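You operate a simulated robot arm through the tools that you are given. There is no shell and no other tool. Be economical: measure what you need, move in short steps, check, and stop when the job is done.

You run a simulated robot arm. Do the job below in one go: nothing can be reset, and whatever is moved stays where it is left.

## Task
Put the yellow apple basket with the pink basket, ripen that one red, then stand it beside the crates.
Fine: same crate; all nine red; press the day button once for each day; nothing browns. Set down upright: yellow basket, what you pick out.

The check looks at the end state, three seconds after you hand in, the way a careful person would. Anything else that was tipped, shoved, dropped, spilled or broken makes it a failure.

## Robot
A 6-joint arm with a two-finger parallel gripper, fixed in place. Base frame: the origin is at the foot of the arm, x ahead of it, y to its left, z up; the work surface is at about z = 866. Lengths are in mm, angles in degrees, forces in N, time in s.
With the tool pointing down near the work surface it reaches from about 320 to 700 mm from the base axis. Its first joint turns from -166.0 to 166.0 degrees. Payload 4.1 kg.
Tool frame: the origin (TCP) lies between the finger pads and is the grasp point; the fingertips stand 23 mm ahead of it; z points along the fingers, y is the line along which they close. Largest opening 94 mm; finger width 38, thickness 10; the body of the gripper, 54 by 96 mm, starts 39 mm behind the TCP.
Orientation is told as [roll, pitch, yaw] about the base's x, y, z axes, in that order, counted from this pose: with the fingers straight down and closing along the base's y, the tool's x points along the base's -x, its y along +y and its z along -z.

## Interface
- The arm moves only by the tool drive_tool. Its argument "steps" is a list that holds one entry, the list of rows, each a list of 7 numbers: the shift along the tool's x, y, z in mm, then the turn, a rotation vector about the tool's x, y, z in degrees, then the finger opening in mm, from 0 to 94. In form: [[[x, y, z, wx, wy, wz, hand], ...]]. A call has 1 to 12 rows; each row is the pose to reach, as a shift and turn from the pose commanded when the call began, along the tool's axes at that moment. A row lasts 0.2 s, in which the tool goes at most 50 mm and 8.6 degrees; a call with a longer step from one row to the next is refused whole, and so is a gripper value outside its range. A pose out of reach is approached as far as the arm can. The call stops where the force on the tool passes 40 N (or 10 N more than at its start, if that is more) or the arm is blocked; 0.2 s more then pass. The fingers move at their own pace (about 45 mm/s each) and stop on an object; they squeeze with about 37 N. The grip force told is the motor's: it shows also when the fingers shut on nothing. Time passes only in rows, and 0.2 s behind the last, so rows that repeat a pose let the fingers close. The reply holds the time, the measured pose of the TCP, the force on the tool along the base axes, the opening and the grip force, in the units named above and with some noise, with the torque about the TCP (base axes, N m) and any sound that the robot's microphone picked up, and new pictures: "pictures" is both (left out), scene, wrist or none.
- Cameras (640 x 400 px; columns grow to the right, rows downward): "scene" is fixed at [399.6, 650.8, 1574.3]; the picture's right is [-0.99, 0.11, 0.00], its down [0.06, 0.52, -0.85] and it looks along [-0.10, -0.85, -0.52] (base axes); focal length 341 px, centre (320, 200). "wrist" rides on the gripper at [86, 16, -75] in the tool frame; the picture's right is [-0.18, 0.98, 0.00], its down [-0.58, -0.11, -0.81] and it looks along [-0.79, -0.15, 0.59] (tool axes); focal length 243 px, centre (320, 200). There is no depth. A picture from a camera that has moved, and an enlarged one, comes with that camera's place and axes in the base frame and with its lens.
- lift_body(by): slides the trunk up (or, below 0, down) by that many mm; the arm rides with it, the base frame stays. It gives what a move gives, with no picture.
- close_up(camera, box): a new picture of the part [left, top, right, bottom] of that camera's present view, enlarged. No time passes.
- hand_in(): hands the job in; it is judged then, once.

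Work in short steps. Places have to be worked out from the pictures, the camera data and where the tool is seen: move nearer, look again, correct. Check each grasp and each placing, and mend what went wrong. You have 120 turns and 200 pictures in all, those below and enlarged ones among them. Open the gripper and draw the arm clear of the work before you hand the job in, unless the task says otherwise; then end with one line.

The tools are called after "Emit:" as a command line: name --argument value ..., lists and objects as JSON in quotes. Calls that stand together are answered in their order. drive_tool: Moves the arm, as the interface text tells. Its arguments: {"type":"object","properties":{"steps":{"type":"array"},"pictures":{"type":"string","enum":["both","scene","wrist","none"]}},"required":["steps"]} The other tools are called the same way: lift_body (by) slides the trunk up or down; close_up (camera, box) takes an enlarged picture of a part of a camera's view; hand_in () hands the job in.

At the start:

```text
time_s: 0.0
eef_pos: [277.0, -262.1, 1174.6]
tcp_rot: [0.1, 0.0, 0.0]
wrist_force: [-0.3, -0.3, -0.3]
torque: [0.01, -0.01, 0.0]
finger_gap: 94.0
grasp_force: 0.1
trunk travel left (down, up): [-500.0, 90.0]
```

scene: 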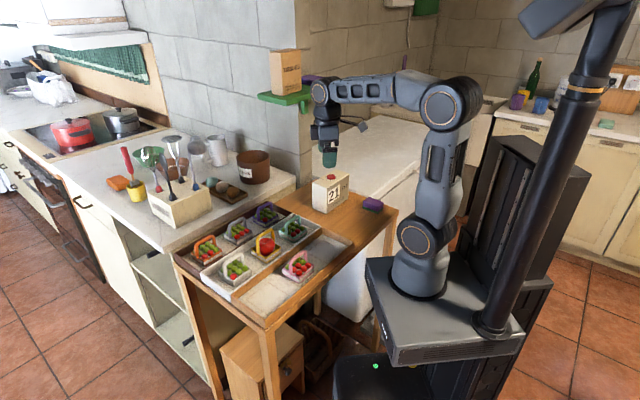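
wrist: 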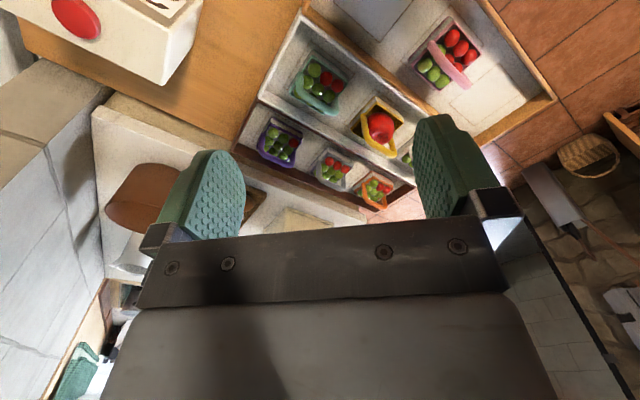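

I'll look closely at the crates and the calendar first.

Emit:
close_up --camera "scene" --box '[170, 190, 360, 320]'

Emit:
close_up --camera "wrist" --box '[230, 0, 560, 210]'

Emit:
close_up --camera "scene" --box '[300, 160, 400, 222]'

```text
3.08 times, centred on (265, 255) of scene
camera zoom: at [399.6, 650.8, 1574.3], right [-0.99, 0.11, 0.0], down [0.06, 0.52, -0.85], along [-0.1, -0.85, -0.52], focal length 1049 px, centre (489, 31)
```

zoom: 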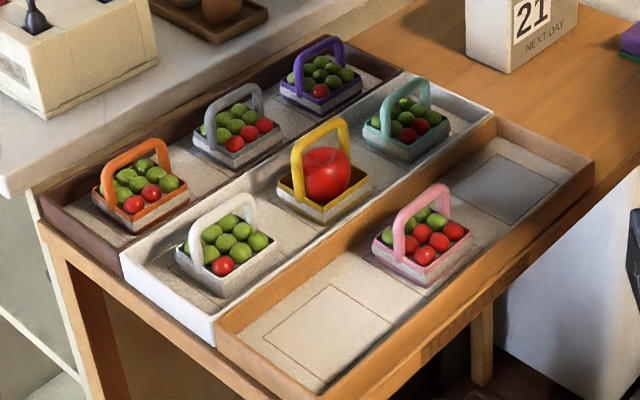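

```text
1.90 times, centred on (395, 105) of wrist
camera zoom: at [191.8, -245.6, 1250.1], right [0.18, 0.98, 0.0], down [0.58, -0.11, 0.81], along [0.79, -0.15, -0.59], focal length 462 px, centre (177, 381)
```

zoom: 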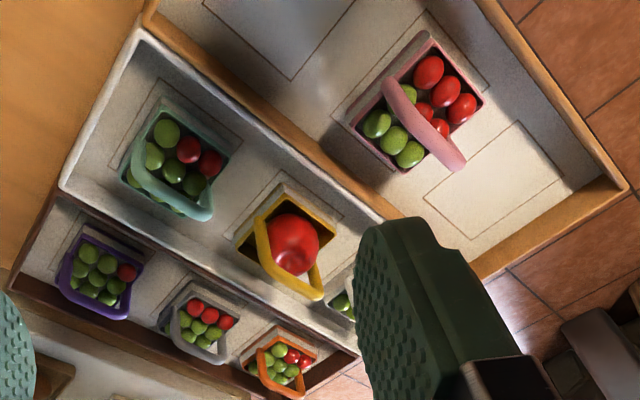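

```text
6.40 times, centred on (350, 191) of scene
camera zoom: at [399.6, 650.8, 1574.3], right [-0.99, 0.11, 0.0], down [0.06, 0.52, -0.85], along [-0.1, -0.85, -0.52], focal length 2182 px, centre (128, 258)
```

zoom: 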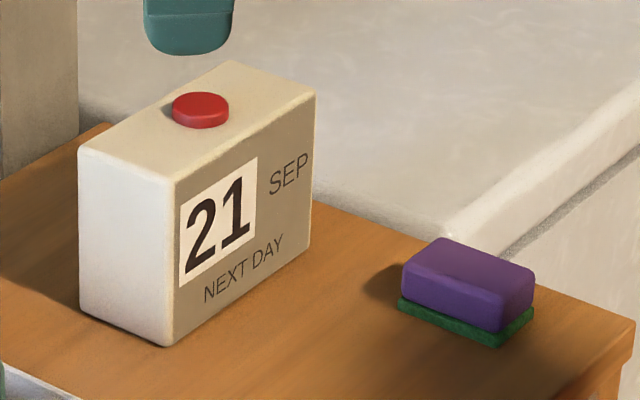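

The tan crate holds the pink basket between two free slots. Rough positions are: pink (374,-76), yellow (466,-183) with its handle top near z 960, and the free slot about (466,-5). The handles run along the crate's 45° axis, so I move above yellow with yaw 45 to measure.

Emit:
drive_tool --steps '[[[-31, 13, 18, 0, 0, -7.5, 94], [-63, 26, 36, 0, 0, -15, 94], [-94, 39, 54, 0, 0, -22.5, 94], [-126, 52, 72, 0, 0, -30, 94], [-157, 65, 85, 0, 0, -37.5, 94], [-189, 79, 95, 0, 0, -45, 94]]]'

```text
time_s: 1.4
eef_pos: [467.4, -181.7, 1081.3]
tcp_rot: [0.1, 0.0, 45.1]
wrist_force: [0.1, -0.1, 0.0]
torque: [-0.01, 0.01, 0.02]
finger_gap: 93.9
grasp_force: 0.0
trunk travel left (down, up): [-500.0, 90.0]
camera wrist: at [396.8, -231.9, 1155.8], right [-0.57, 0.82, 0.0], down [0.49, 0.34, 0.81], along [0.66, 0.46, -0.59], focal length 243 px, centre (320, 200)
```

scene: 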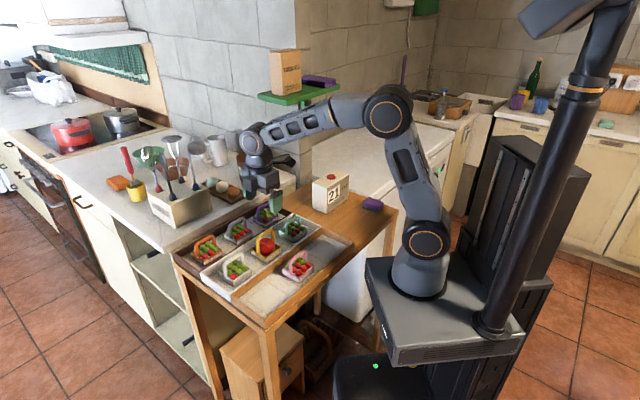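
wrist: 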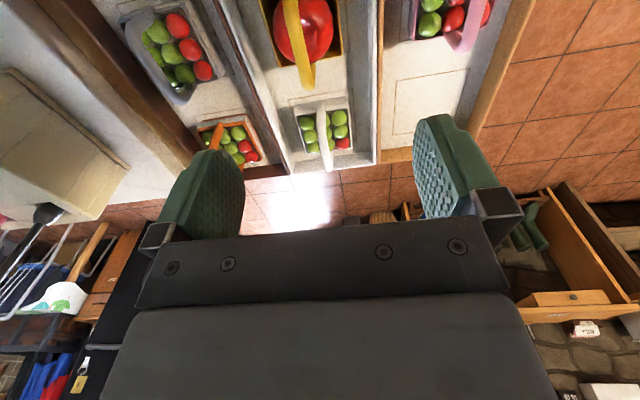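

Yaw 45 matches the crate axis. The yellow basket is at the top edge of the picture, so I back off along tool x to see it whole.

Emit:
drive_tool --steps '[[[45, 0, 0, 0, 0, 0, 94], [90, 0, 0, 0, 0, 0, 94], [120, 0, 0, 0, 0, 0, 94], [120, 0, 0, 0, 0, 0, 94]]]'

Emit:
close_up --camera "wrist" --box '[180, 0, 500, 200]'

Emit:
close_up --camera "scene" --box '[210, 200, 340, 300]'

```text
time_s: 2.4
eef_pos: [383.9, -266.4, 1082.2]
tcp_rot: [0.0, 0.1, 45.0]
wrist_force: [-0.5, -0.2, 0.0]
torque: [-0.02, 0.0, 0.0]
finger_gap: 93.8
grasp_force: 0.1
trunk travel left (down, up): [-500.0, 90.0]
camera wrist: at [311.3, -317.0, 1156.5], right [-0.56, 0.83, 0.0], down [0.49, 0.33, 0.81], along [0.67, 0.46, -0.59], focal length 243 px, centre (320, 200)
```

scene: 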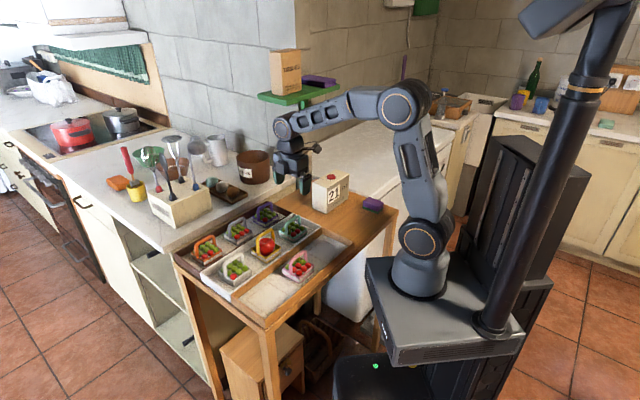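
wrist: 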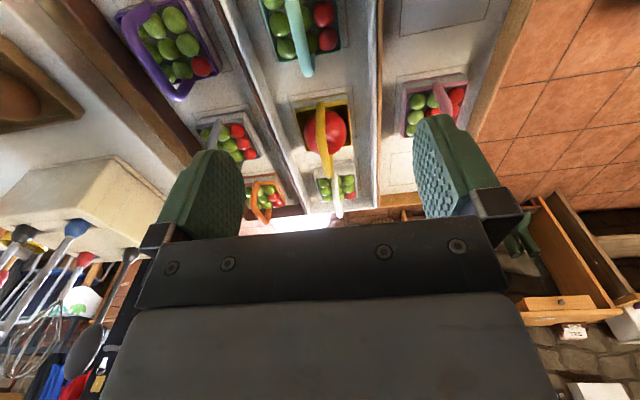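

```text
2.00 times, centred on (340, 100) of wrist
camera zoom: at [311.3, -317.0, 1156.5], right [-0.56, 0.83, 0.0], down [0.49, 0.33, 0.81], along [0.67, 0.46, -0.59], focal length 485 px, centre (280, 400)
```

zoom: 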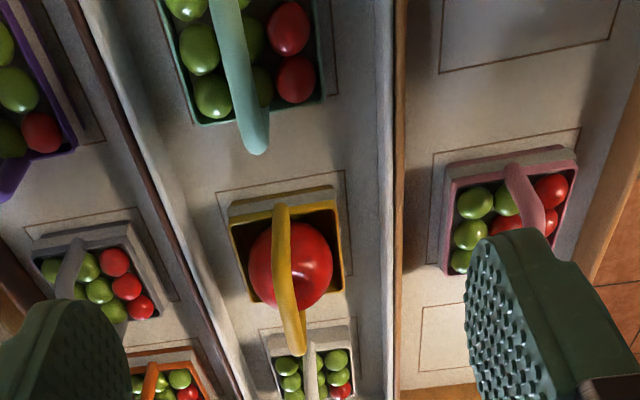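

```text
4.00 times, centred on (275, 250) of scene
camera zoom: at [399.6, 650.8, 1574.3], right [-0.99, 0.11, 0.0], down [0.06, 0.52, -0.85], along [-0.1, -0.85, -0.52], focal length 1364 px, centre (500, 0)
```

zoom: 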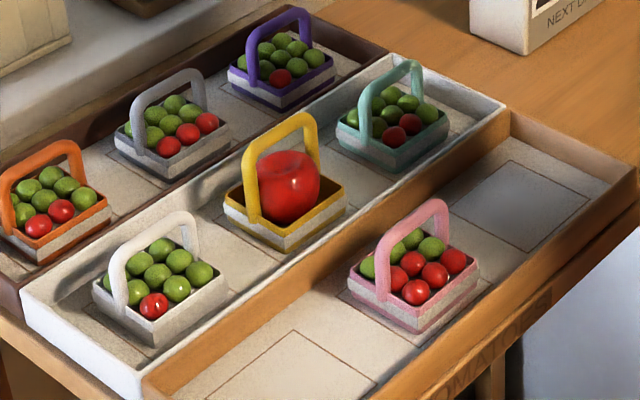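

From both views I place the yellow handle's top bar at about (461,-207), z ~950. I move above it at z≈1017 and look again.

Emit:
drive_tool --steps '[[[-40, -5, 20, 0, 0, 0, 70], [-80, -10, 45, 0, 0, 0, 70], [-96, -12.7, 65, 0, 0, 0, 70], [-96, -12.7, 65, 0, 0, 0, 70]]]'

Emit:
close_up --camera "scene" --box '[210, 180, 340, 280]'

```text
time_s: 3.4
eef_pos: [459.0, -205.2, 1014.6]
tcp_rot: [0.0, 0.1, 45.0]
wrist_force: [-0.2, -0.3, -0.2]
torque: [0.0, 0.0, -0.03]
finger_gap: 69.8
grasp_force: 0.0
trunk travel left (down, up): [-500.0, 90.0]
camera wrist: at [387.5, -255.5, 1089.1], right [-0.56, 0.83, 0.0], down [0.49, 0.33, 0.81], along [0.67, 0.46, -0.59], focal length 243 px, centre (320, 200)
```

scene: 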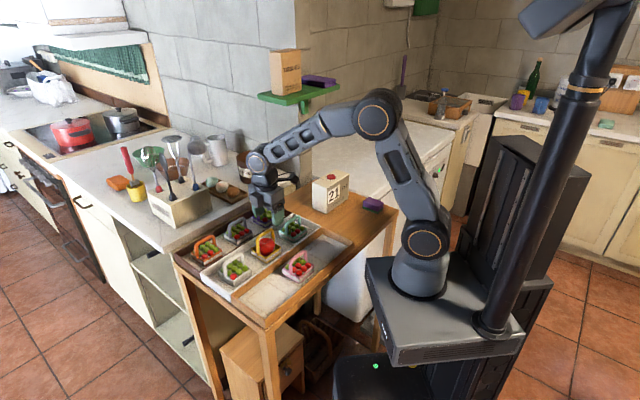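
wrist: 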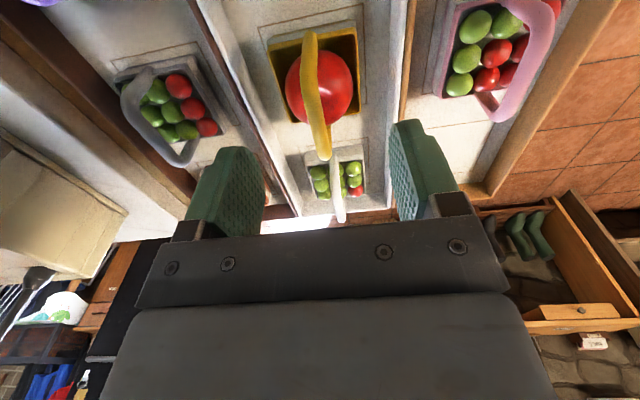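

```text
4.00 times, centred on (275, 230) of scene
camera zoom: at [399.6, 650.8, 1574.3], right [-0.99, 0.11, 0.0], down [0.06, 0.52, -0.85], along [-0.1, -0.85, -0.52], focal length 1364 px, centre (500, 80)
```

zoom: 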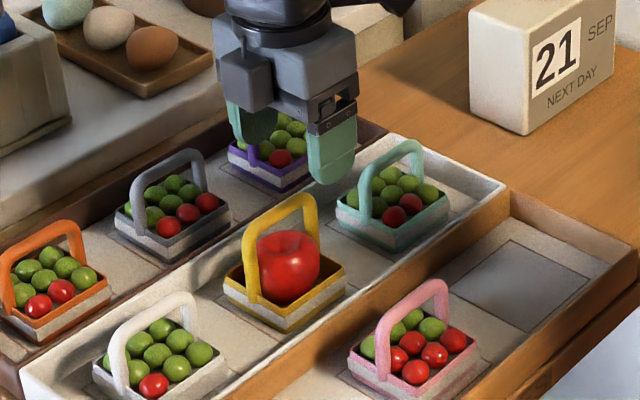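

The handle sits about 3 mm off in tool y and the basket centre about 8 mm ahead. I correct both and lower to z≈970, then check the height.

Emit:
drive_tool --steps '[[[-4, -1.5, 20, 0, 0, 0, 60], [-8, -3, 40, 0, 0, 0, 60], [-8, -3, 45, 0, 0, 0, 60], [-8, -3, 45, 0, 0, 0, 60]]]'

Emit:
close_up --camera "scene" --box '[235, 200, 313, 260]'

Emit:
close_up --camera "wrist" --box '[220, 20, 430, 220]'

```text
time_s: 4.4
eef_pos: [466.6, -204.3, 969.2]
tcp_rot: [0.0, 0.0, 45.0]
wrist_force: [0.5, -0.2, 0.6]
torque: [0.01, -0.04, 0.01]
finger_gap: 59.9
grasp_force: 0.1
trunk travel left (down, up): [-500.0, 90.0]
camera wrist: at [394.9, -253.7, 1043.7], right [-0.56, 0.83, 0.0], down [0.49, 0.33, 0.81], along [0.67, 0.46, -0.59], focal length 243 px, centre (320, 200)
```

scene: 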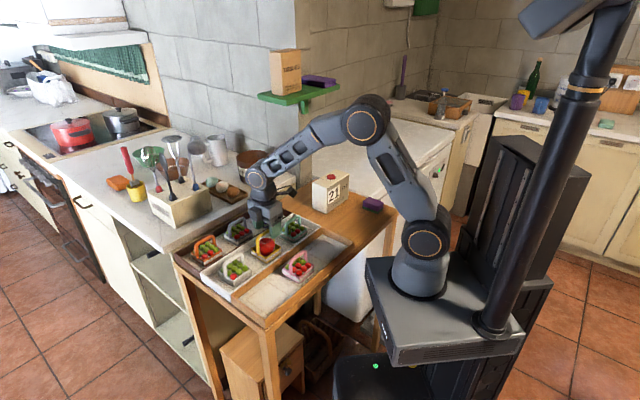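
wrist: 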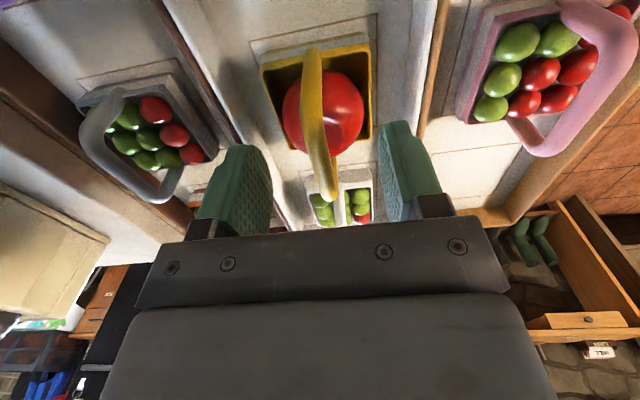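

```text
6.67 times, centred on (274, 230) of scene
camera zoom: at [399.6, 650.8, 1574.3], right [-0.99, 0.11, 0.0], down [0.06, 0.52, -0.85], along [-0.1, -0.85, -0.52], focal length 2273 px, centre (627, 0)
```

zoom: 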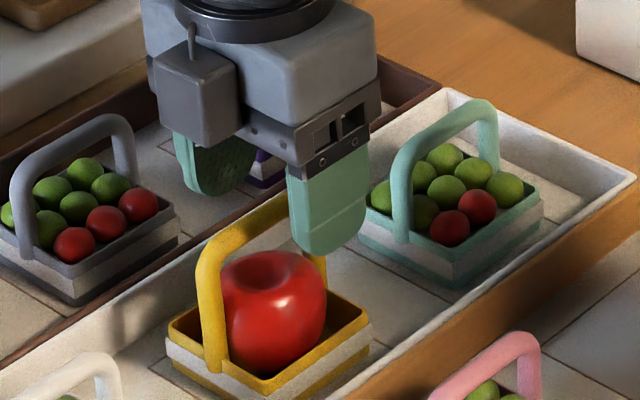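

```text
2.00 times, centred on (325, 120) of wrist
camera zoom: at [394.9, -253.7, 1043.7], right [-0.56, 0.83, 0.0], down [0.49, 0.33, 0.81], along [0.67, 0.46, -0.59], focal length 485 px, centre (310, 360)
```

zoom: 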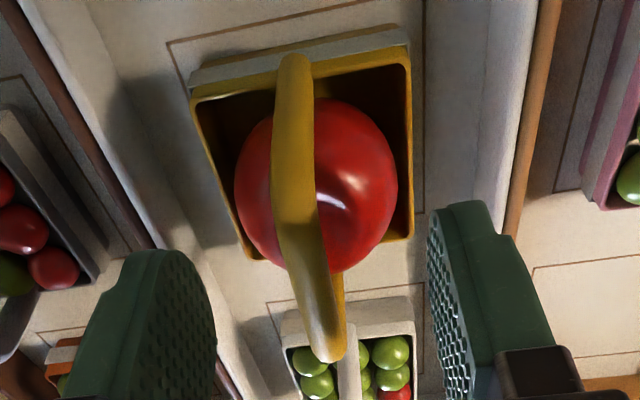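

The handle's bar centre is about z 944 and apple's top about 918, so the TCP should go to about 948. I lower to there and close gently.

Emit:
drive_tool --steps '[[[0, -1.5, 11, 0, 0, 0, 60], [0, -1.5, 21, 0, 0, 0, 60], [0, -1.5, 21, 0, 0, 0, 40], [0, -1.5, 21, 0, 0, 0, 20], [0, -1.5, 21, 0, 0, 0, 0], [0, -1.5, 21, 0, 0, 0, 0], [0, -1.5, 21, 0, 0, 0, 0]]]'

Emit:
close_up --camera "scene" --box '[235, 200, 313, 260]'

```text
time_s: 6.0
eef_pos: [467.0, -206.4, 949.0]
tcp_rot: [-0.1, 0.1, 45.0]
wrist_force: [0.4, -0.2, 0.3]
torque: [-0.02, 0.02, 0.0]
finger_gap: 10.0
grasp_force: 36.9
trunk travel left (down, up): [-500.0, 90.0]
camera wrist: at [395.6, -255.3, 1023.6], right [-0.56, 0.83, 0.0], down [0.49, 0.33, 0.81], along [0.67, 0.46, -0.59], focal length 243 px, centre (320, 200)
```

scene: 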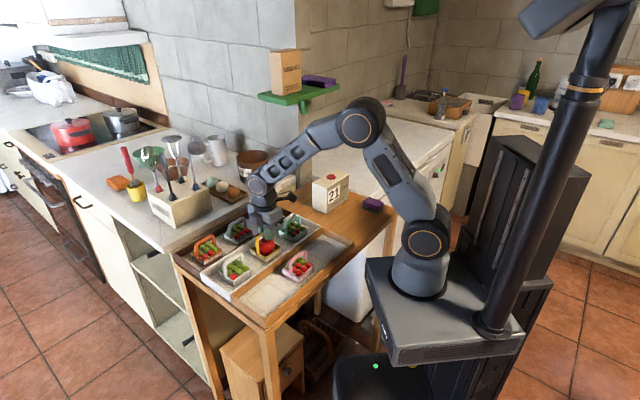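
wrist: 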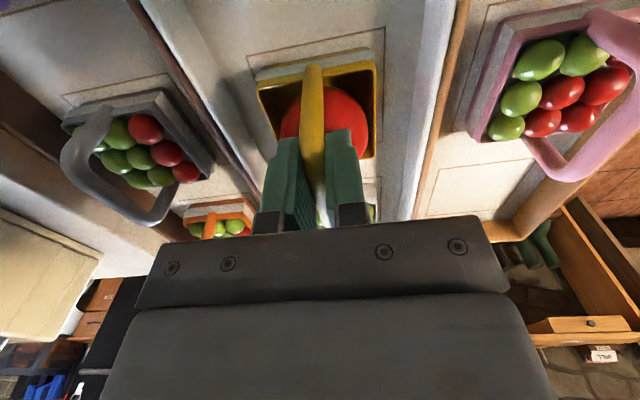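

```text
6.67 times, centred on (274, 230) of scene
camera zoom: at [399.6, 650.8, 1574.3], right [-0.99, 0.11, 0.0], down [0.06, 0.52, -0.85], along [-0.1, -0.85, -0.52], focal length 2273 px, centre (627, 0)
```

zoom: 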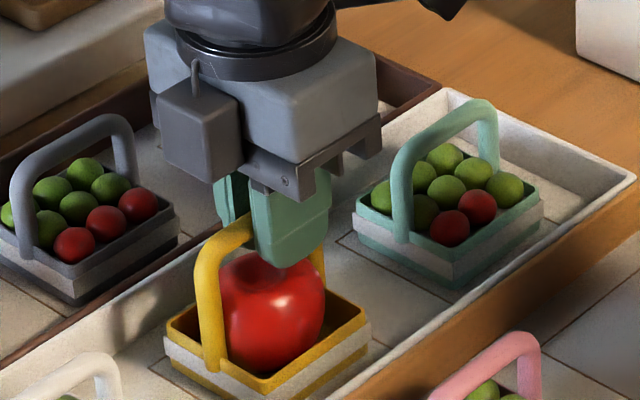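

The handle is gripped (gap 10 mm) without side load. I lift straight up 120 mm and check.

Emit:
drive_tool --steps '[[[0, 0, -10, 0, 0, 0, 0], [0, 0, -30, 0, 0, 0, 0], [0, 0, -55, 0, 0, 0, 0], [0, 0, -80, 0, 0, 0, 0], [0, 0, -105, 0, 0, 0, 0], [0, 0, -120, 0, 0, 0, 0], [0, 0, -120, 0, 0, 0, 0]]]'

Emit:
close_up --camera "scene" --box '[210, 180, 366, 300]'

```text
time_s: 7.6
eef_pos: [468.9, -206.1, 1069.2]
tcp_rot: [0.0, 0.0, 45.0]
wrist_force: [0.2, 0.2, -1.4]
torque: [-0.01, 0.05, 0.04]
finger_gap: 10.1
grasp_force: 37.1
trunk travel left (down, up): [-500.0, 90.0]
camera wrist: at [397.7, -255.5, 1143.5], right [-0.56, 0.83, 0.0], down [0.49, 0.33, 0.81], along [0.67, 0.46, -0.59], focal length 243 px, centre (320, 200)
```

scene: 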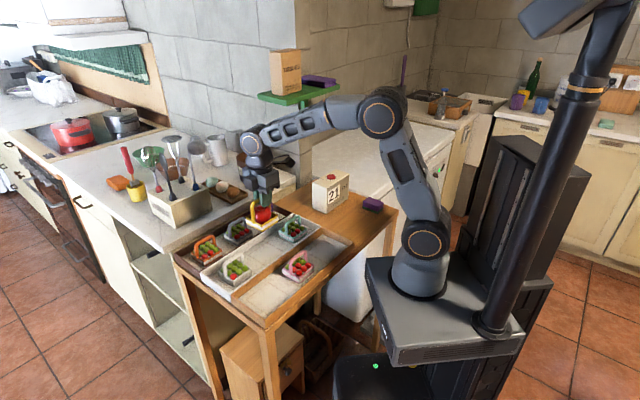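
wrist: 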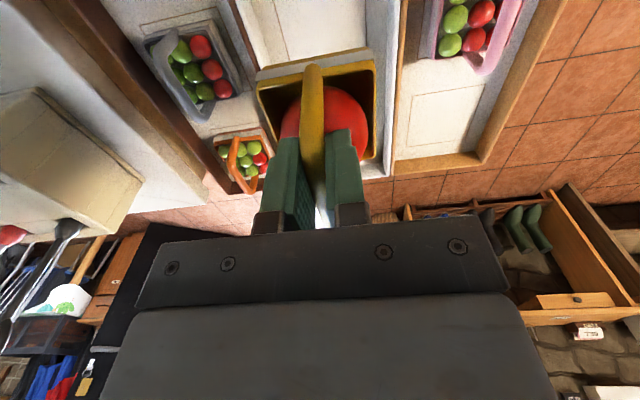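

```text
3.33 times, centred on (288, 240) of scene
camera zoom: at [399.6, 650.8, 1574.3], right [-0.99, 0.11, 0.0], down [0.06, 0.52, -0.85], along [-0.1, -0.85, -0.52], focal length 1136 px, centre (427, 67)
```

zoom: 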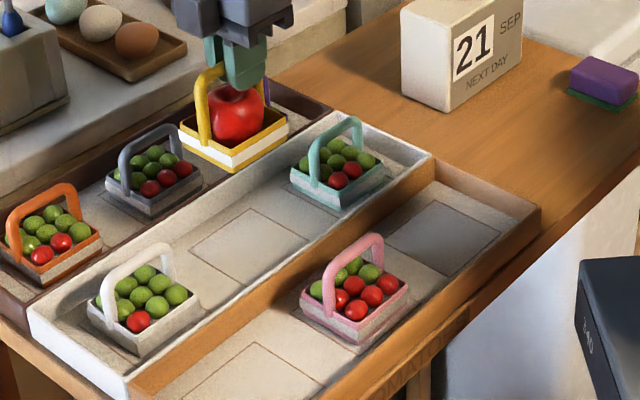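

Lifted with a steady grip. The scene view puts the free slot at about (464,-15) and the wrist view at (468,-4), so I carry the basket to (466,-10) at this height and look again.

Emit:
drive_tool --steps '[[[-15, 15, 0, 0, 0, 0, 0], [-40, 41, 0, 0, 0, 0, 0], [-65, 67, 0, 0, 0, 0, 0], [-90, 93, 0, 0, 0, 0, 0], [-115, 119, 0, 0, 0, 0, 0], [-130, 134, 0, 0, 0, 0, 0], [-136.5, 140.7, 0, 0, 0, 0, 0], [-136.5, 140.7, 0, 0, 0, 0, 0]]]'

Emit:
close_up --camera "scene" --box '[210, 200, 366, 320]'

```text
time_s: 9.4
eef_pos: [467.1, -9.4, 1069.7]
tcp_rot: [0.1, 0.0, 45.0]
wrist_force: [0.4, 0.6, -1.6]
torque: [0.0, -0.02, -0.03]
finger_gap: 10.2
grasp_force: 36.5
trunk travel left (down, up): [-500.0, 90.0]
camera wrist: at [395.1, -58.9, 1144.4], right [-0.56, 0.83, 0.0], down [0.49, 0.33, 0.81], along [0.67, 0.46, -0.59], focal length 243 px, centre (320, 200)
```

scene: 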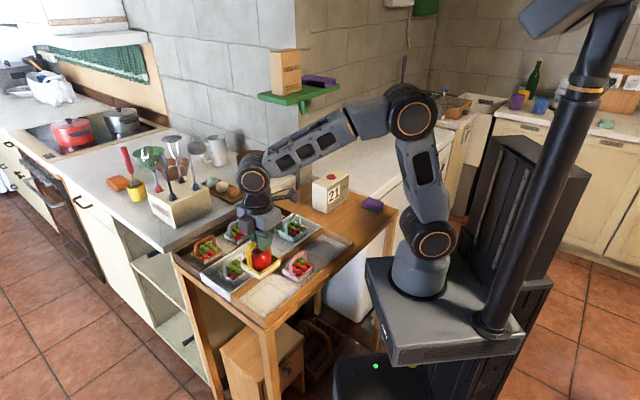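
wrist: 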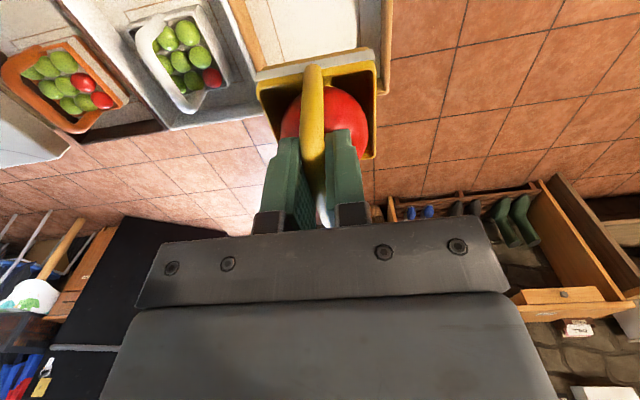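

```text
3.33 times, centred on (288, 260) of scene
camera zoom: at [399.6, 650.8, 1574.3], right [-0.99, 0.11, 0.0], down [0.06, 0.52, -0.85], along [-0.1, -0.85, -0.52], focal length 1136 px, centre (427, 0)
```

zoom: 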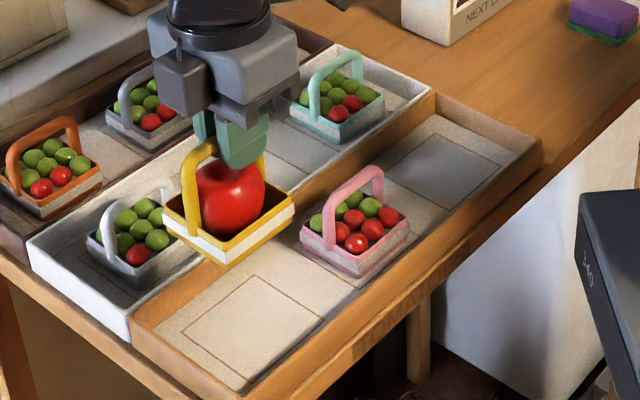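

The view shows the basket almost over the slot. I nudge it by (3,-2.5) in the tool axes, lower 95 mm and look.

Emit:
drive_tool --steps '[[[3, -2.5, 15, 0, 0, 0, 0], [3, -2.5, 40, 0, 0, 0, 0], [3, -2.5, 65, 0, 0, 0, 0], [3, -2.5, 85, 0, 0, 0, 0], [3, -2.5, 95, 0, 0, 0, 0], [3, -2.5, 95, 0, 0, 0, 0]]]'

Emit:
close_up --camera "scene" --box '[210, 220, 340, 320]'

```text
time_s: 10.8
eef_pos: [466.3, -11.6, 973.5]
tcp_rot: [0.0, 0.0, 45.0]
wrist_force: [0.4, -0.4, -1.7]
torque: [0.02, 0.03, -0.01]
finger_gap: 10.0
grasp_force: 36.8
trunk travel left (down, up): [-500.0, 90.0]
camera wrist: at [392.9, -61.5, 1049.2], right [-0.56, 0.83, 0.0], down [0.49, 0.33, 0.81], along [0.67, 0.46, -0.59], focal length 243 px, centre (320, 200)
```

scene: 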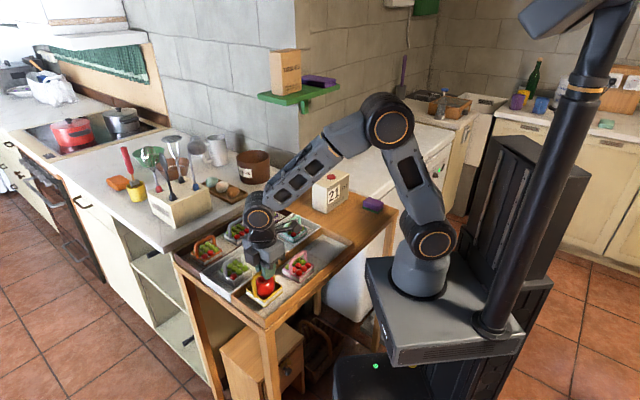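
wrist: 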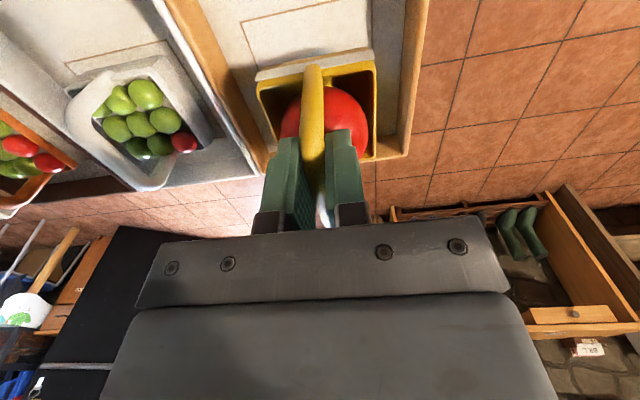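

```text
4.00 times, centred on (275, 270) of scene
camera zoom: at [399.6, 650.8, 1574.3], right [-0.99, 0.11, 0.0], down [0.06, 0.52, -0.85], along [-0.1, -0.85, -0.52], focal length 1364 px, centre (500, -80)
```

zoom: 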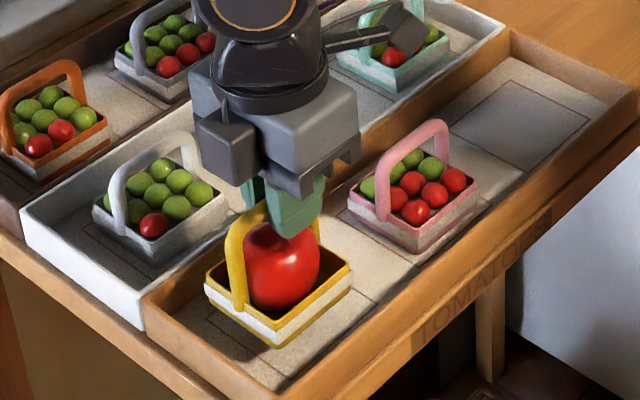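

The basket hangs inside the slot, clear of walls and pink. I lower to just above the expected rest height (TCP ≈949) in small steps.

Emit:
drive_tool --steps '[[[0, 0, 8, 0, 0, 0, 0], [0, 0, 16, 0, 0, 0, 0], [0, 0, 20, 0, 0, 0, 0], [0, 0, 22, 0, 0, 0, 0], [0, 0, 22, 0, 0, 0, 0]]]' --pictures "none"

Emit:
close_up --camera "scene" --box '[230, 240, 308, 300]'

```text
time_s: 12.0
eef_pos: [463.4, -13.9, 951.4]
tcp_rot: [-0.1, 0.0, 45.1]
wrist_force: [0.2, 0.7, -0.3]
torque: [0.0, 0.04, 0.03]
finger_gap: 9.9
grasp_force: 36.8
trunk travel left (down, up): [-500.0, 90.0]
```

```text
6.67 times, centred on (269, 270) of scene
camera zoom: at [399.6, 650.8, 1574.3], right [-0.99, 0.11, 0.0], down [0.06, 0.52, -0.85], along [-0.1, -0.85, -0.52], focal length 2273 px, centre (660, -267)
```

zoom: 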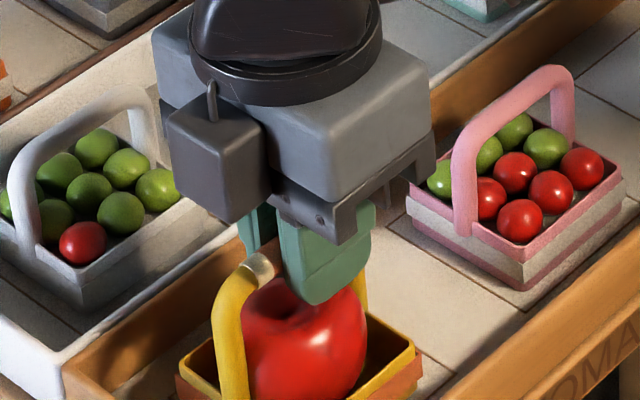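

The load has dropped to -0.3 N, so the basket is close to resting. I go down 2.5 mm more to see whether contact shows.

Emit:
drive_tool --steps '[[[0, 0, 1, 0, 0, 0, 0], [0, 0, 2.5, 0, 0, 0, 0], [0, 0, 2.5, 0, 0, 0, 0], [0, 0, 2.5, 0, 0, 0, 0]]]'

Emit:
close_up --camera "scene" --box '[230, 250, 308, 310]'

```text
time_s: 13.0
eef_pos: [462.3, -14.0, 949.3]
tcp_rot: [-0.1, 0.0, 45.0]
wrist_force: [0.0, 0.4, -1.9]
torque: [0.05, 0.03, -0.02]
finger_gap: 10.0
grasp_force: 37.1
trunk travel left (down, up): [-500.0, 90.0]
camera wrist: at [391.9, -62.8, 1024.1], right [-0.56, 0.83, 0.0], down [0.49, 0.33, 0.81], along [0.67, 0.46, -0.59], focal length 243 px, centre (320, 200)
```

scene: 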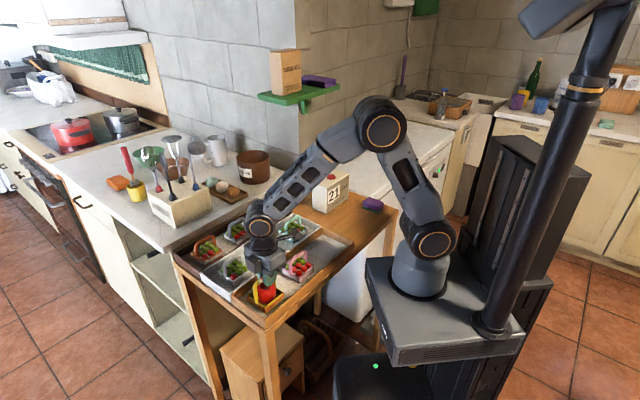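
wrist: 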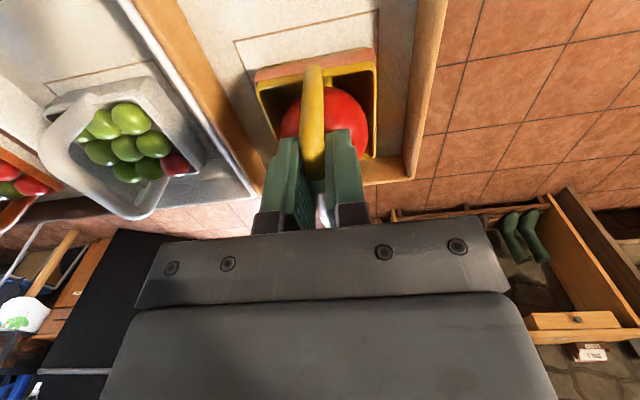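

```text
6.67 times, centred on (269, 280) of scene
camera zoom: at [399.6, 650.8, 1574.3], right [-0.99, 0.11, 0.0], down [0.06, 0.52, -0.85], along [-0.1, -0.85, -0.52], focal length 2273 px, centre (660, -333)
```

zoom: 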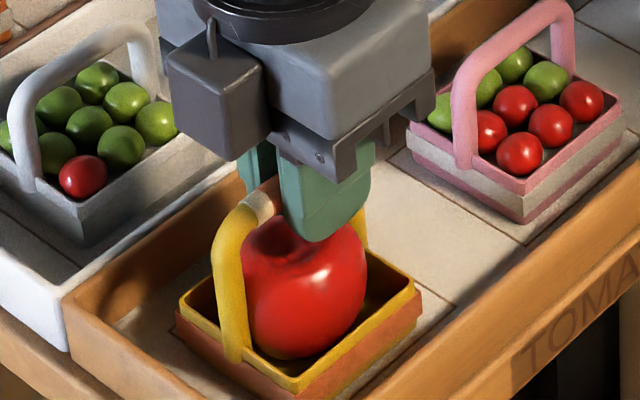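

The weight still seems to be on the tool (-1.9 N), so the floor is not firmly reached yet. I continue down in 1 mm steps.

Emit:
drive_tool --steps '[[[0, 0, 1, 0, 0, 0, 0], [0, 0, 1, 0, 0, 0, 0], [0, 0, 2, 0, 0, 0, 0], [0, 0, 2, 0, 0, 0, 0]]]' --pictures "none"

Emit:
close_up --camera "scene" --box '[230, 260, 308, 320]'

```text
time_s: 14.0
eef_pos: [463.9, -13.2, 948.1]
tcp_rot: [-0.2, -0.1, 45.0]
wrist_force: [-0.1, 2.1, 13.0]
torque: [-0.13, 0.14, 0.0]
finger_gap: 9.9
grasp_force: 37.4
trunk travel left (down, up): [-500.0, 90.0]
```

```text
6.67 times, centred on (269, 290) of scene
camera zoom: at [399.6, 650.8, 1574.3], right [-0.99, 0.11, 0.0], down [0.06, 0.52, -0.85], along [-0.1, -0.85, -0.52], focal length 2273 px, centre (660, -400)
```

zoom: 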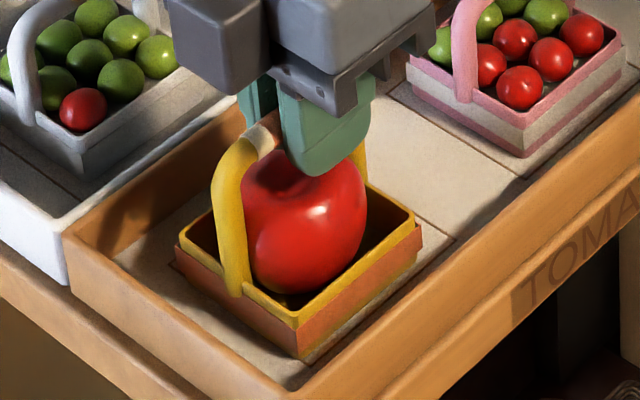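

Contact now reads 13 N, so it is seated upright in the slot. I ease up 1 mm, open, and rise straight up.

Emit:
drive_tool --steps '[[[0, 0, -1, 0, 0, 0, 0], [0, 0, -1, 0, 0, 0, 10], [0, 0, -1, 0, 0, 0, 25], [0, 0, -1, 0, 0, 0, 45], [0, 0, -1, 0, 0, 0, 45], [0, 0, -20, 0, 0, 0, 45], [0, 0, -50, 0, 0, 0, 45], [0, 0, -90, 0, 0, 0, 45], [0, 0, -120, 0, 0, 0, 45], [0, 0, -120, 0, 0, 0, 45]]]'

Emit:
close_up --camera "scene" --box '[210, 215, 340, 315]'

```text
time_s: 16.2
eef_pos: [463.5, -11.8, 1065.9]
tcp_rot: [-0.1, 0.0, 45.0]
wrist_force: [-0.3, 0.5, -0.1]
torque: [-0.02, -0.02, 0.03]
finger_gap: 45.1
grasp_force: 0.0
trunk travel left (down, up): [-500.0, 90.0]
camera wrist: at [392.5, -62.3, 1141.5], right [-0.56, 0.83, 0.0], down [0.49, 0.33, 0.81], along [0.67, 0.46, -0.59], focal length 243 px, centre (320, 200)
```

scene: 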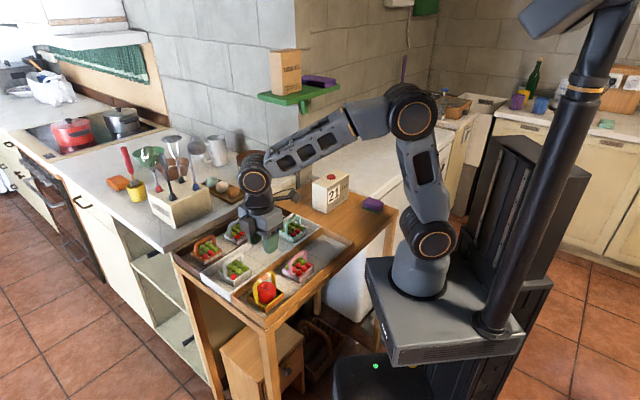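
wrist: 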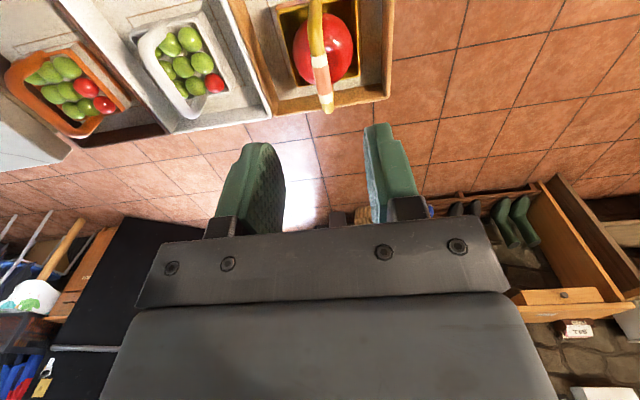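

```text
4.00 times, centred on (275, 265) of scene
camera zoom: at [399.6, 650.8, 1574.3], right [-0.99, 0.11, 0.0], down [0.06, 0.52, -0.85], along [-0.1, -0.85, -0.52], focal length 1364 px, centre (500, -60)
```

zoom: 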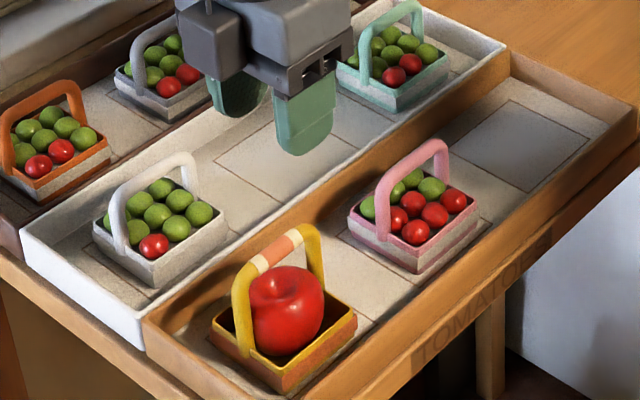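

Yellow stands upright in pink's crate. The calendar button projects to about (228,-478), with its top near z 985, so I close the fingers and travel there at z≈1066, turning back to yaw 0.

Emit:
drive_tool --steps '[[[41, -13.6, 0, 0, 0, 3.75, 20], [82, -27, 0, 0, 0, 7.5, 0], [123, -41, 0, 0, 0, 11.25, 0], [165, -54, 0, 0, 0, 15, 0], [206, -68, 0, 0, 0, 18.75, 0], [247, -82, 0, 0, 0, 22.5, 0], [289, -95, 0, 0, 0, 26.25, 0], [330, -109, 0, 0, 0, 30, 0], [372, -122, 0, 0, 0, 33.75, 0], [413, -136, 0, 0, 0, 37.5, 0], [454, -150, 0, 0, 0, 41.25, 0], [480, -158, 0, 0, 0, 45, 0]]]'

Emit:
close_up --camera "scene" --box '[285, 120, 389, 200]'

```text
time_s: 18.8
eef_pos: [236.1, -468.3, 1068.6]
tcp_rot: [0.1, 0.0, 0.1]
wrist_force: [-0.3, 0.3, -0.2]
torque: [-0.02, 0.0, -0.02]
finger_gap: 0.0
grasp_force: 36.9
trunk travel left (down, up): [-500.0, 90.0]
camera wrist: at [151.3, -451.1, 1143.2], right [0.18, 0.98, 0.0], down [0.58, -0.11, 0.81], along [0.79, -0.15, -0.59], focal length 243 px, centre (320, 200)
```

scene: 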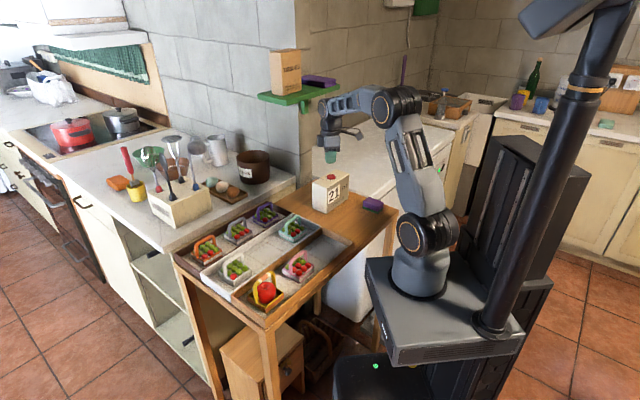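
wrist: 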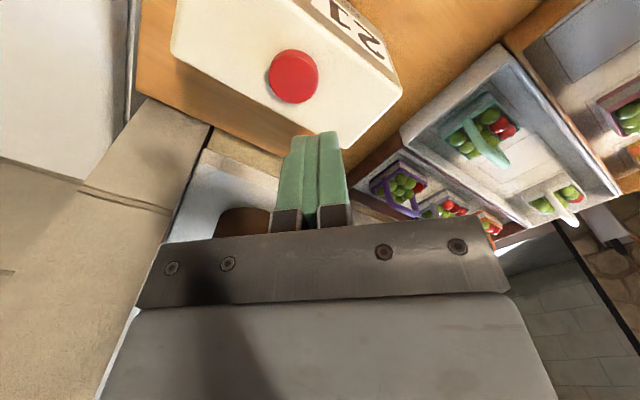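

```text
5.00 times, centred on (337, 160) of scene
camera zoom: at [399.6, 650.8, 1574.3], right [-0.99, 0.11, 0.0], down [0.06, 0.52, -0.85], along [-0.1, -0.85, -0.52], focal length 1705 px, centre (235, 400)
```

zoom: 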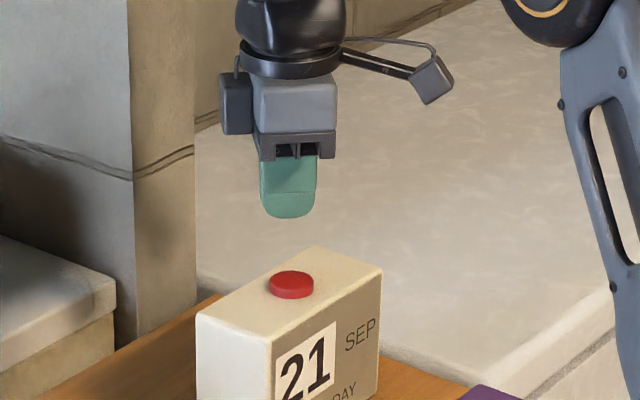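

Both cameras now put the button at about (226,-482), z ~982. I centre over it and lower so the tips are about 8 mm above it.

Emit:
drive_tool --steps '[[[10, -14, 10, 0, 0, 0, 0], [10, -14, 35, 0, 0, 0, 0], [10, -14, 53, 0, 0, 0, 0], [10, -14, 53, 0, 0, 0, 0]]]'

Emit:
close_up --camera "scene" --box '[298, 140, 376, 200]'

Emit:
close_up --camera "wrist" --box '[220, 60, 430, 220]'

```text
time_s: 19.8
eef_pos: [226.9, -478.6, 1015.0]
tcp_rot: [0.0, 0.0, 0.0]
wrist_force: [0.5, -0.1, 0.5]
torque: [-0.01, 0.02, -0.04]
finger_gap: 0.0
grasp_force: 37.1
trunk travel left (down, up): [-500.0, 90.0]
camera wrist: at [141.0, -462.8, 1089.2], right [0.18, 0.98, 0.0], down [0.58, -0.11, 0.81], along [0.79, -0.15, -0.59], focal length 243 px, centre (320, 200)
```

scene: 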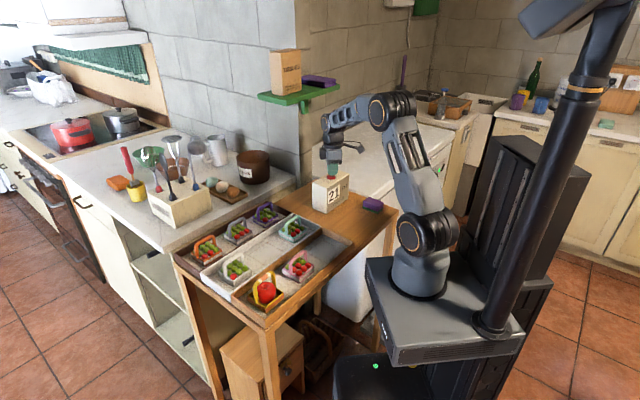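
wrist: 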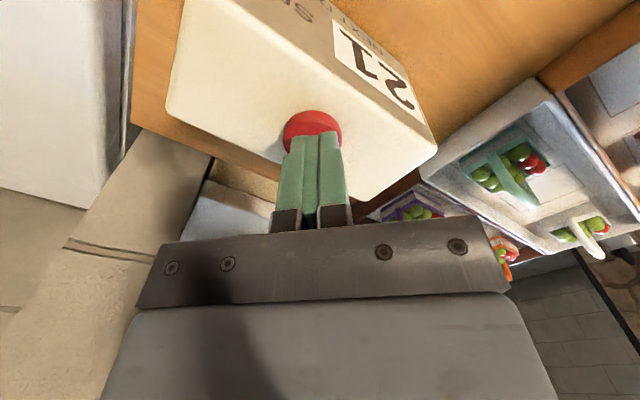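

```text
6.67 times, centred on (337, 170) of scene
camera zoom: at [399.6, 650.8, 1574.3], right [-0.99, 0.11, 0.0], down [0.06, 0.52, -0.85], along [-0.1, -0.85, -0.52], focal length 2273 px, centre (207, 400)
```

zoom: 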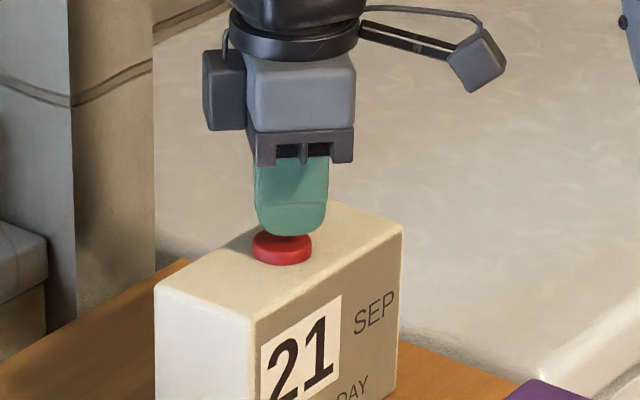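

```text
2.50 times, centred on (325, 140) of wrist
camera zoom: at [141.0, -462.8, 1089.2], right [0.18, 0.98, 0.0], down [0.58, -0.11, 0.81], along [0.79, -0.15, -0.59], focal length 606 px, centre (308, 350)
```

zoom: 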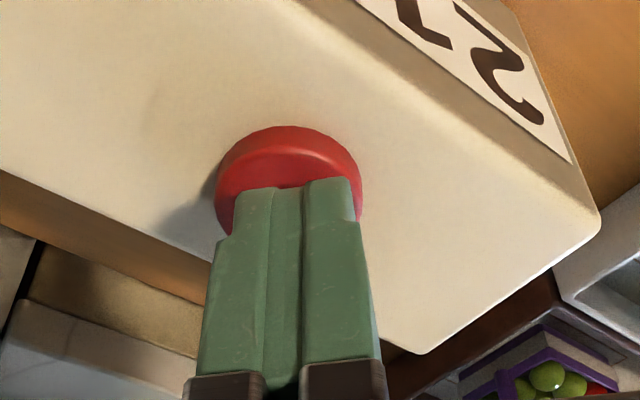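

Tips are over the button, about 8 mm above. I shift 3 mm in -y and descend gradually with the 40 N stop as guard, watching force and sound.

Emit:
drive_tool --steps '[[[0, -3, 0, 0, 0, 0, 0], [0, -3, 4, 0, 0, 0, 0], [0, -3, 7, 0, 0, 0, 0], [0, -3, 9, 0, 0, 0, 0], [0, -3, 11, 0, 0, 0, 0]]]' --pictures "none"

Emit:
close_up --camera "scene" --box '[298, 150, 376, 210]'

```text
time_s: 21.0
eef_pos: [227.6, -483.9, 1004.8]
tcp_rot: [0.0, -0.1, 0.0]
wrist_force: [-0.7, -0.6, 0.0]
torque: [-0.01, -0.01, 0.0]
finger_gap: 0.0
grasp_force: 37.1
trunk travel left (down, up): [-500.0, 90.0]
heard: click
```

```text
6.67 times, centred on (337, 180) of scene
camera zoom: at [399.6, 650.8, 1574.3], right [-0.99, 0.11, 0.0], down [0.06, 0.52, -0.85], along [-0.1, -0.85, -0.52], focal length 2273 px, centre (207, 333)
```

zoom: 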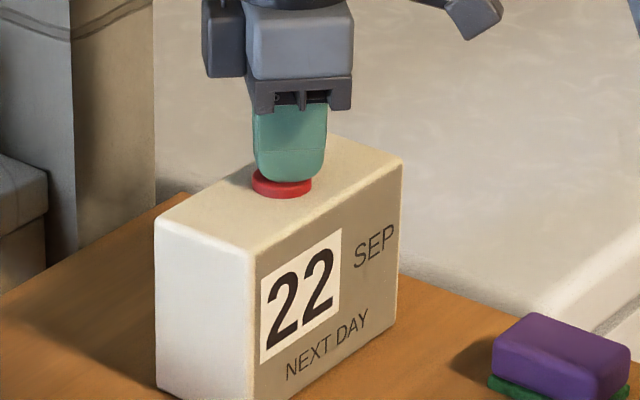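

Click heard and the date now reads 22. I lift off and inspect the baskets before any further press.

Emit:
drive_tool --steps '[[[0, 0, -10, 0, 0, 0, 0], [0, 0, -20, 0, 0, 0, 0], [0, 0, -20, 0, 0, 0, 0], [0, 0, -20, 0, 0, 0, 0]]]' --pictures "none"

Emit:
close_up --camera "scene" --box '[185, 195, 335, 311]'

Emit:
close_up --camera "scene" --box '[275, 240, 325, 290]'

Emit:
close_up --camera "wrist" --box '[400, 60, 640, 260]'

```text
time_s: 22.0
eef_pos: [225.2, -483.0, 1024.7]
tcp_rot: [0.0, 0.0, 0.0]
wrist_force: [-0.4, -0.1, 0.1]
torque: [0.01, 0.01, 0.0]
finger_gap: 0.1
grasp_force: 36.6
trunk travel left (down, up): [-500.0, 90.0]
```

```text
3.45 times, centred on (260, 253) of scene
camera zoom: at [399.6, 650.8, 1574.3], right [-0.99, 0.11, 0.0], down [0.06, 0.52, -0.85], along [-0.1, -0.85, -0.52], focal length 1176 px, centre (527, 17)
```

zoom: 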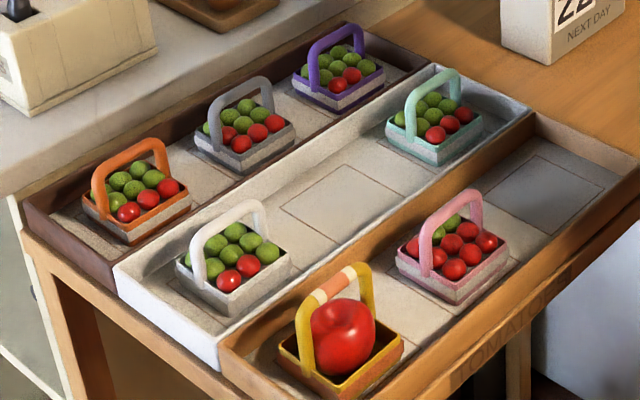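

```text
8.00 times, centred on (300, 265) of scene
camera zoom: at [399.6, 650.8, 1574.3], right [-0.99, 0.11, 0.0], down [0.06, 0.52, -0.85], along [-0.1, -0.85, -0.52], focal length 2727 px, centre (480, -320)
```

zoom: 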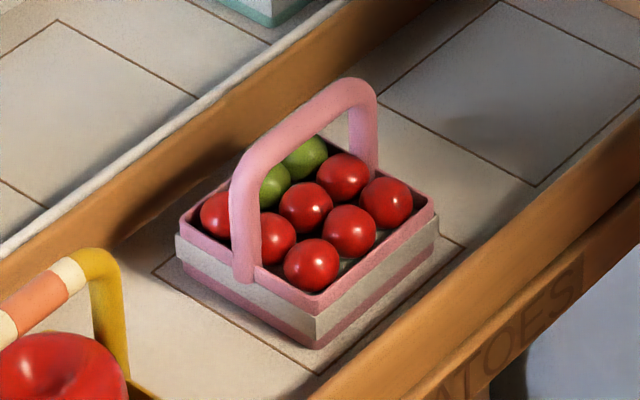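

```text
2.00 times, centred on (520, 160) of wrist
camera zoom: at [139.8, -466.8, 1100.0], right [0.18, 0.98, 0.0], down [0.58, -0.11, 0.81], along [0.79, -0.15, -0.59], focal length 485 px, centre (-80, 280)
```

zoom: 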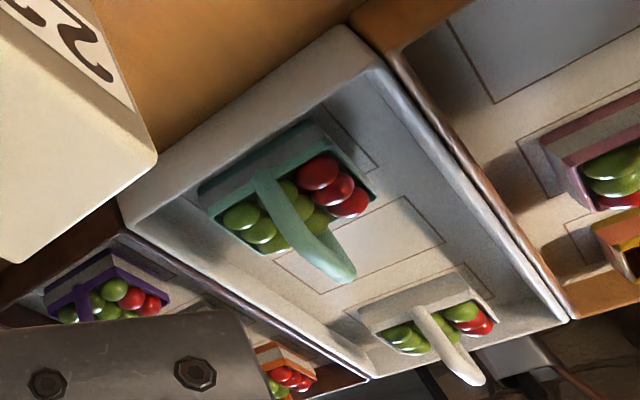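

Pink now shows 7 red and 2 green (it had 5 red), with the others gaining one each. One more day should finish it, so I press once more.

Emit:
drive_tool --steps '[[[0, 0, 8, 0, 0, 0, 0], [0, 0, 14, 0, 0, 0, 0], [0, 0, 17, 0, 0, 0, 0], [0, 0, 19, 0, 0, 0, 0], [0, 0, 20.5, 0, 0, 0, 0]]]' --pictures "none"

Emit:
close_up --camera "scene" --box '[298, 150, 376, 210]'

Emit:
close_up --camera "scene" --box '[275, 240, 325, 290]'

```text
time_s: 23.2
eef_pos: [226.1, -483.2, 1004.7]
tcp_rot: [0.0, 0.0, -0.1]
wrist_force: [-0.5, -0.7, 1.8]
torque: [0.01, -0.04, -0.02]
finger_gap: 0.0
grasp_force: 37.1
trunk travel left (down, up): [-500.0, 90.0]
heard: click
```

```text
6.67 times, centred on (337, 180) of scene
camera zoom: at [399.6, 650.8, 1574.3], right [-0.99, 0.11, 0.0], down [0.06, 0.52, -0.85], along [-0.1, -0.85, -0.52], focal length 2273 px, centre (207, 333)
```

zoom: 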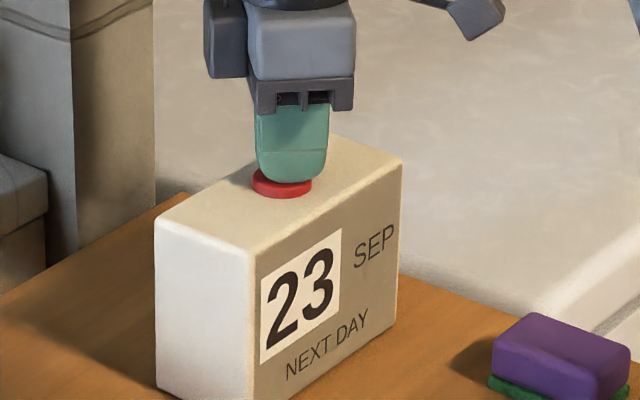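

```text
8.00 times, centred on (300, 265) of scene
camera zoom: at [399.6, 650.8, 1574.3], right [-0.99, 0.11, 0.0], down [0.06, 0.52, -0.85], along [-0.1, -0.85, -0.52], focal length 2727 px, centre (480, -320)
```

zoom: 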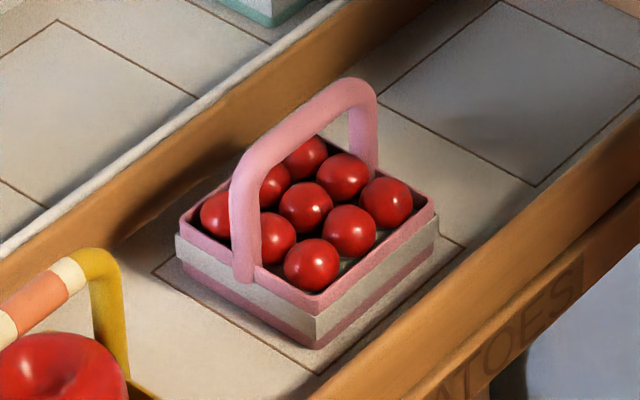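

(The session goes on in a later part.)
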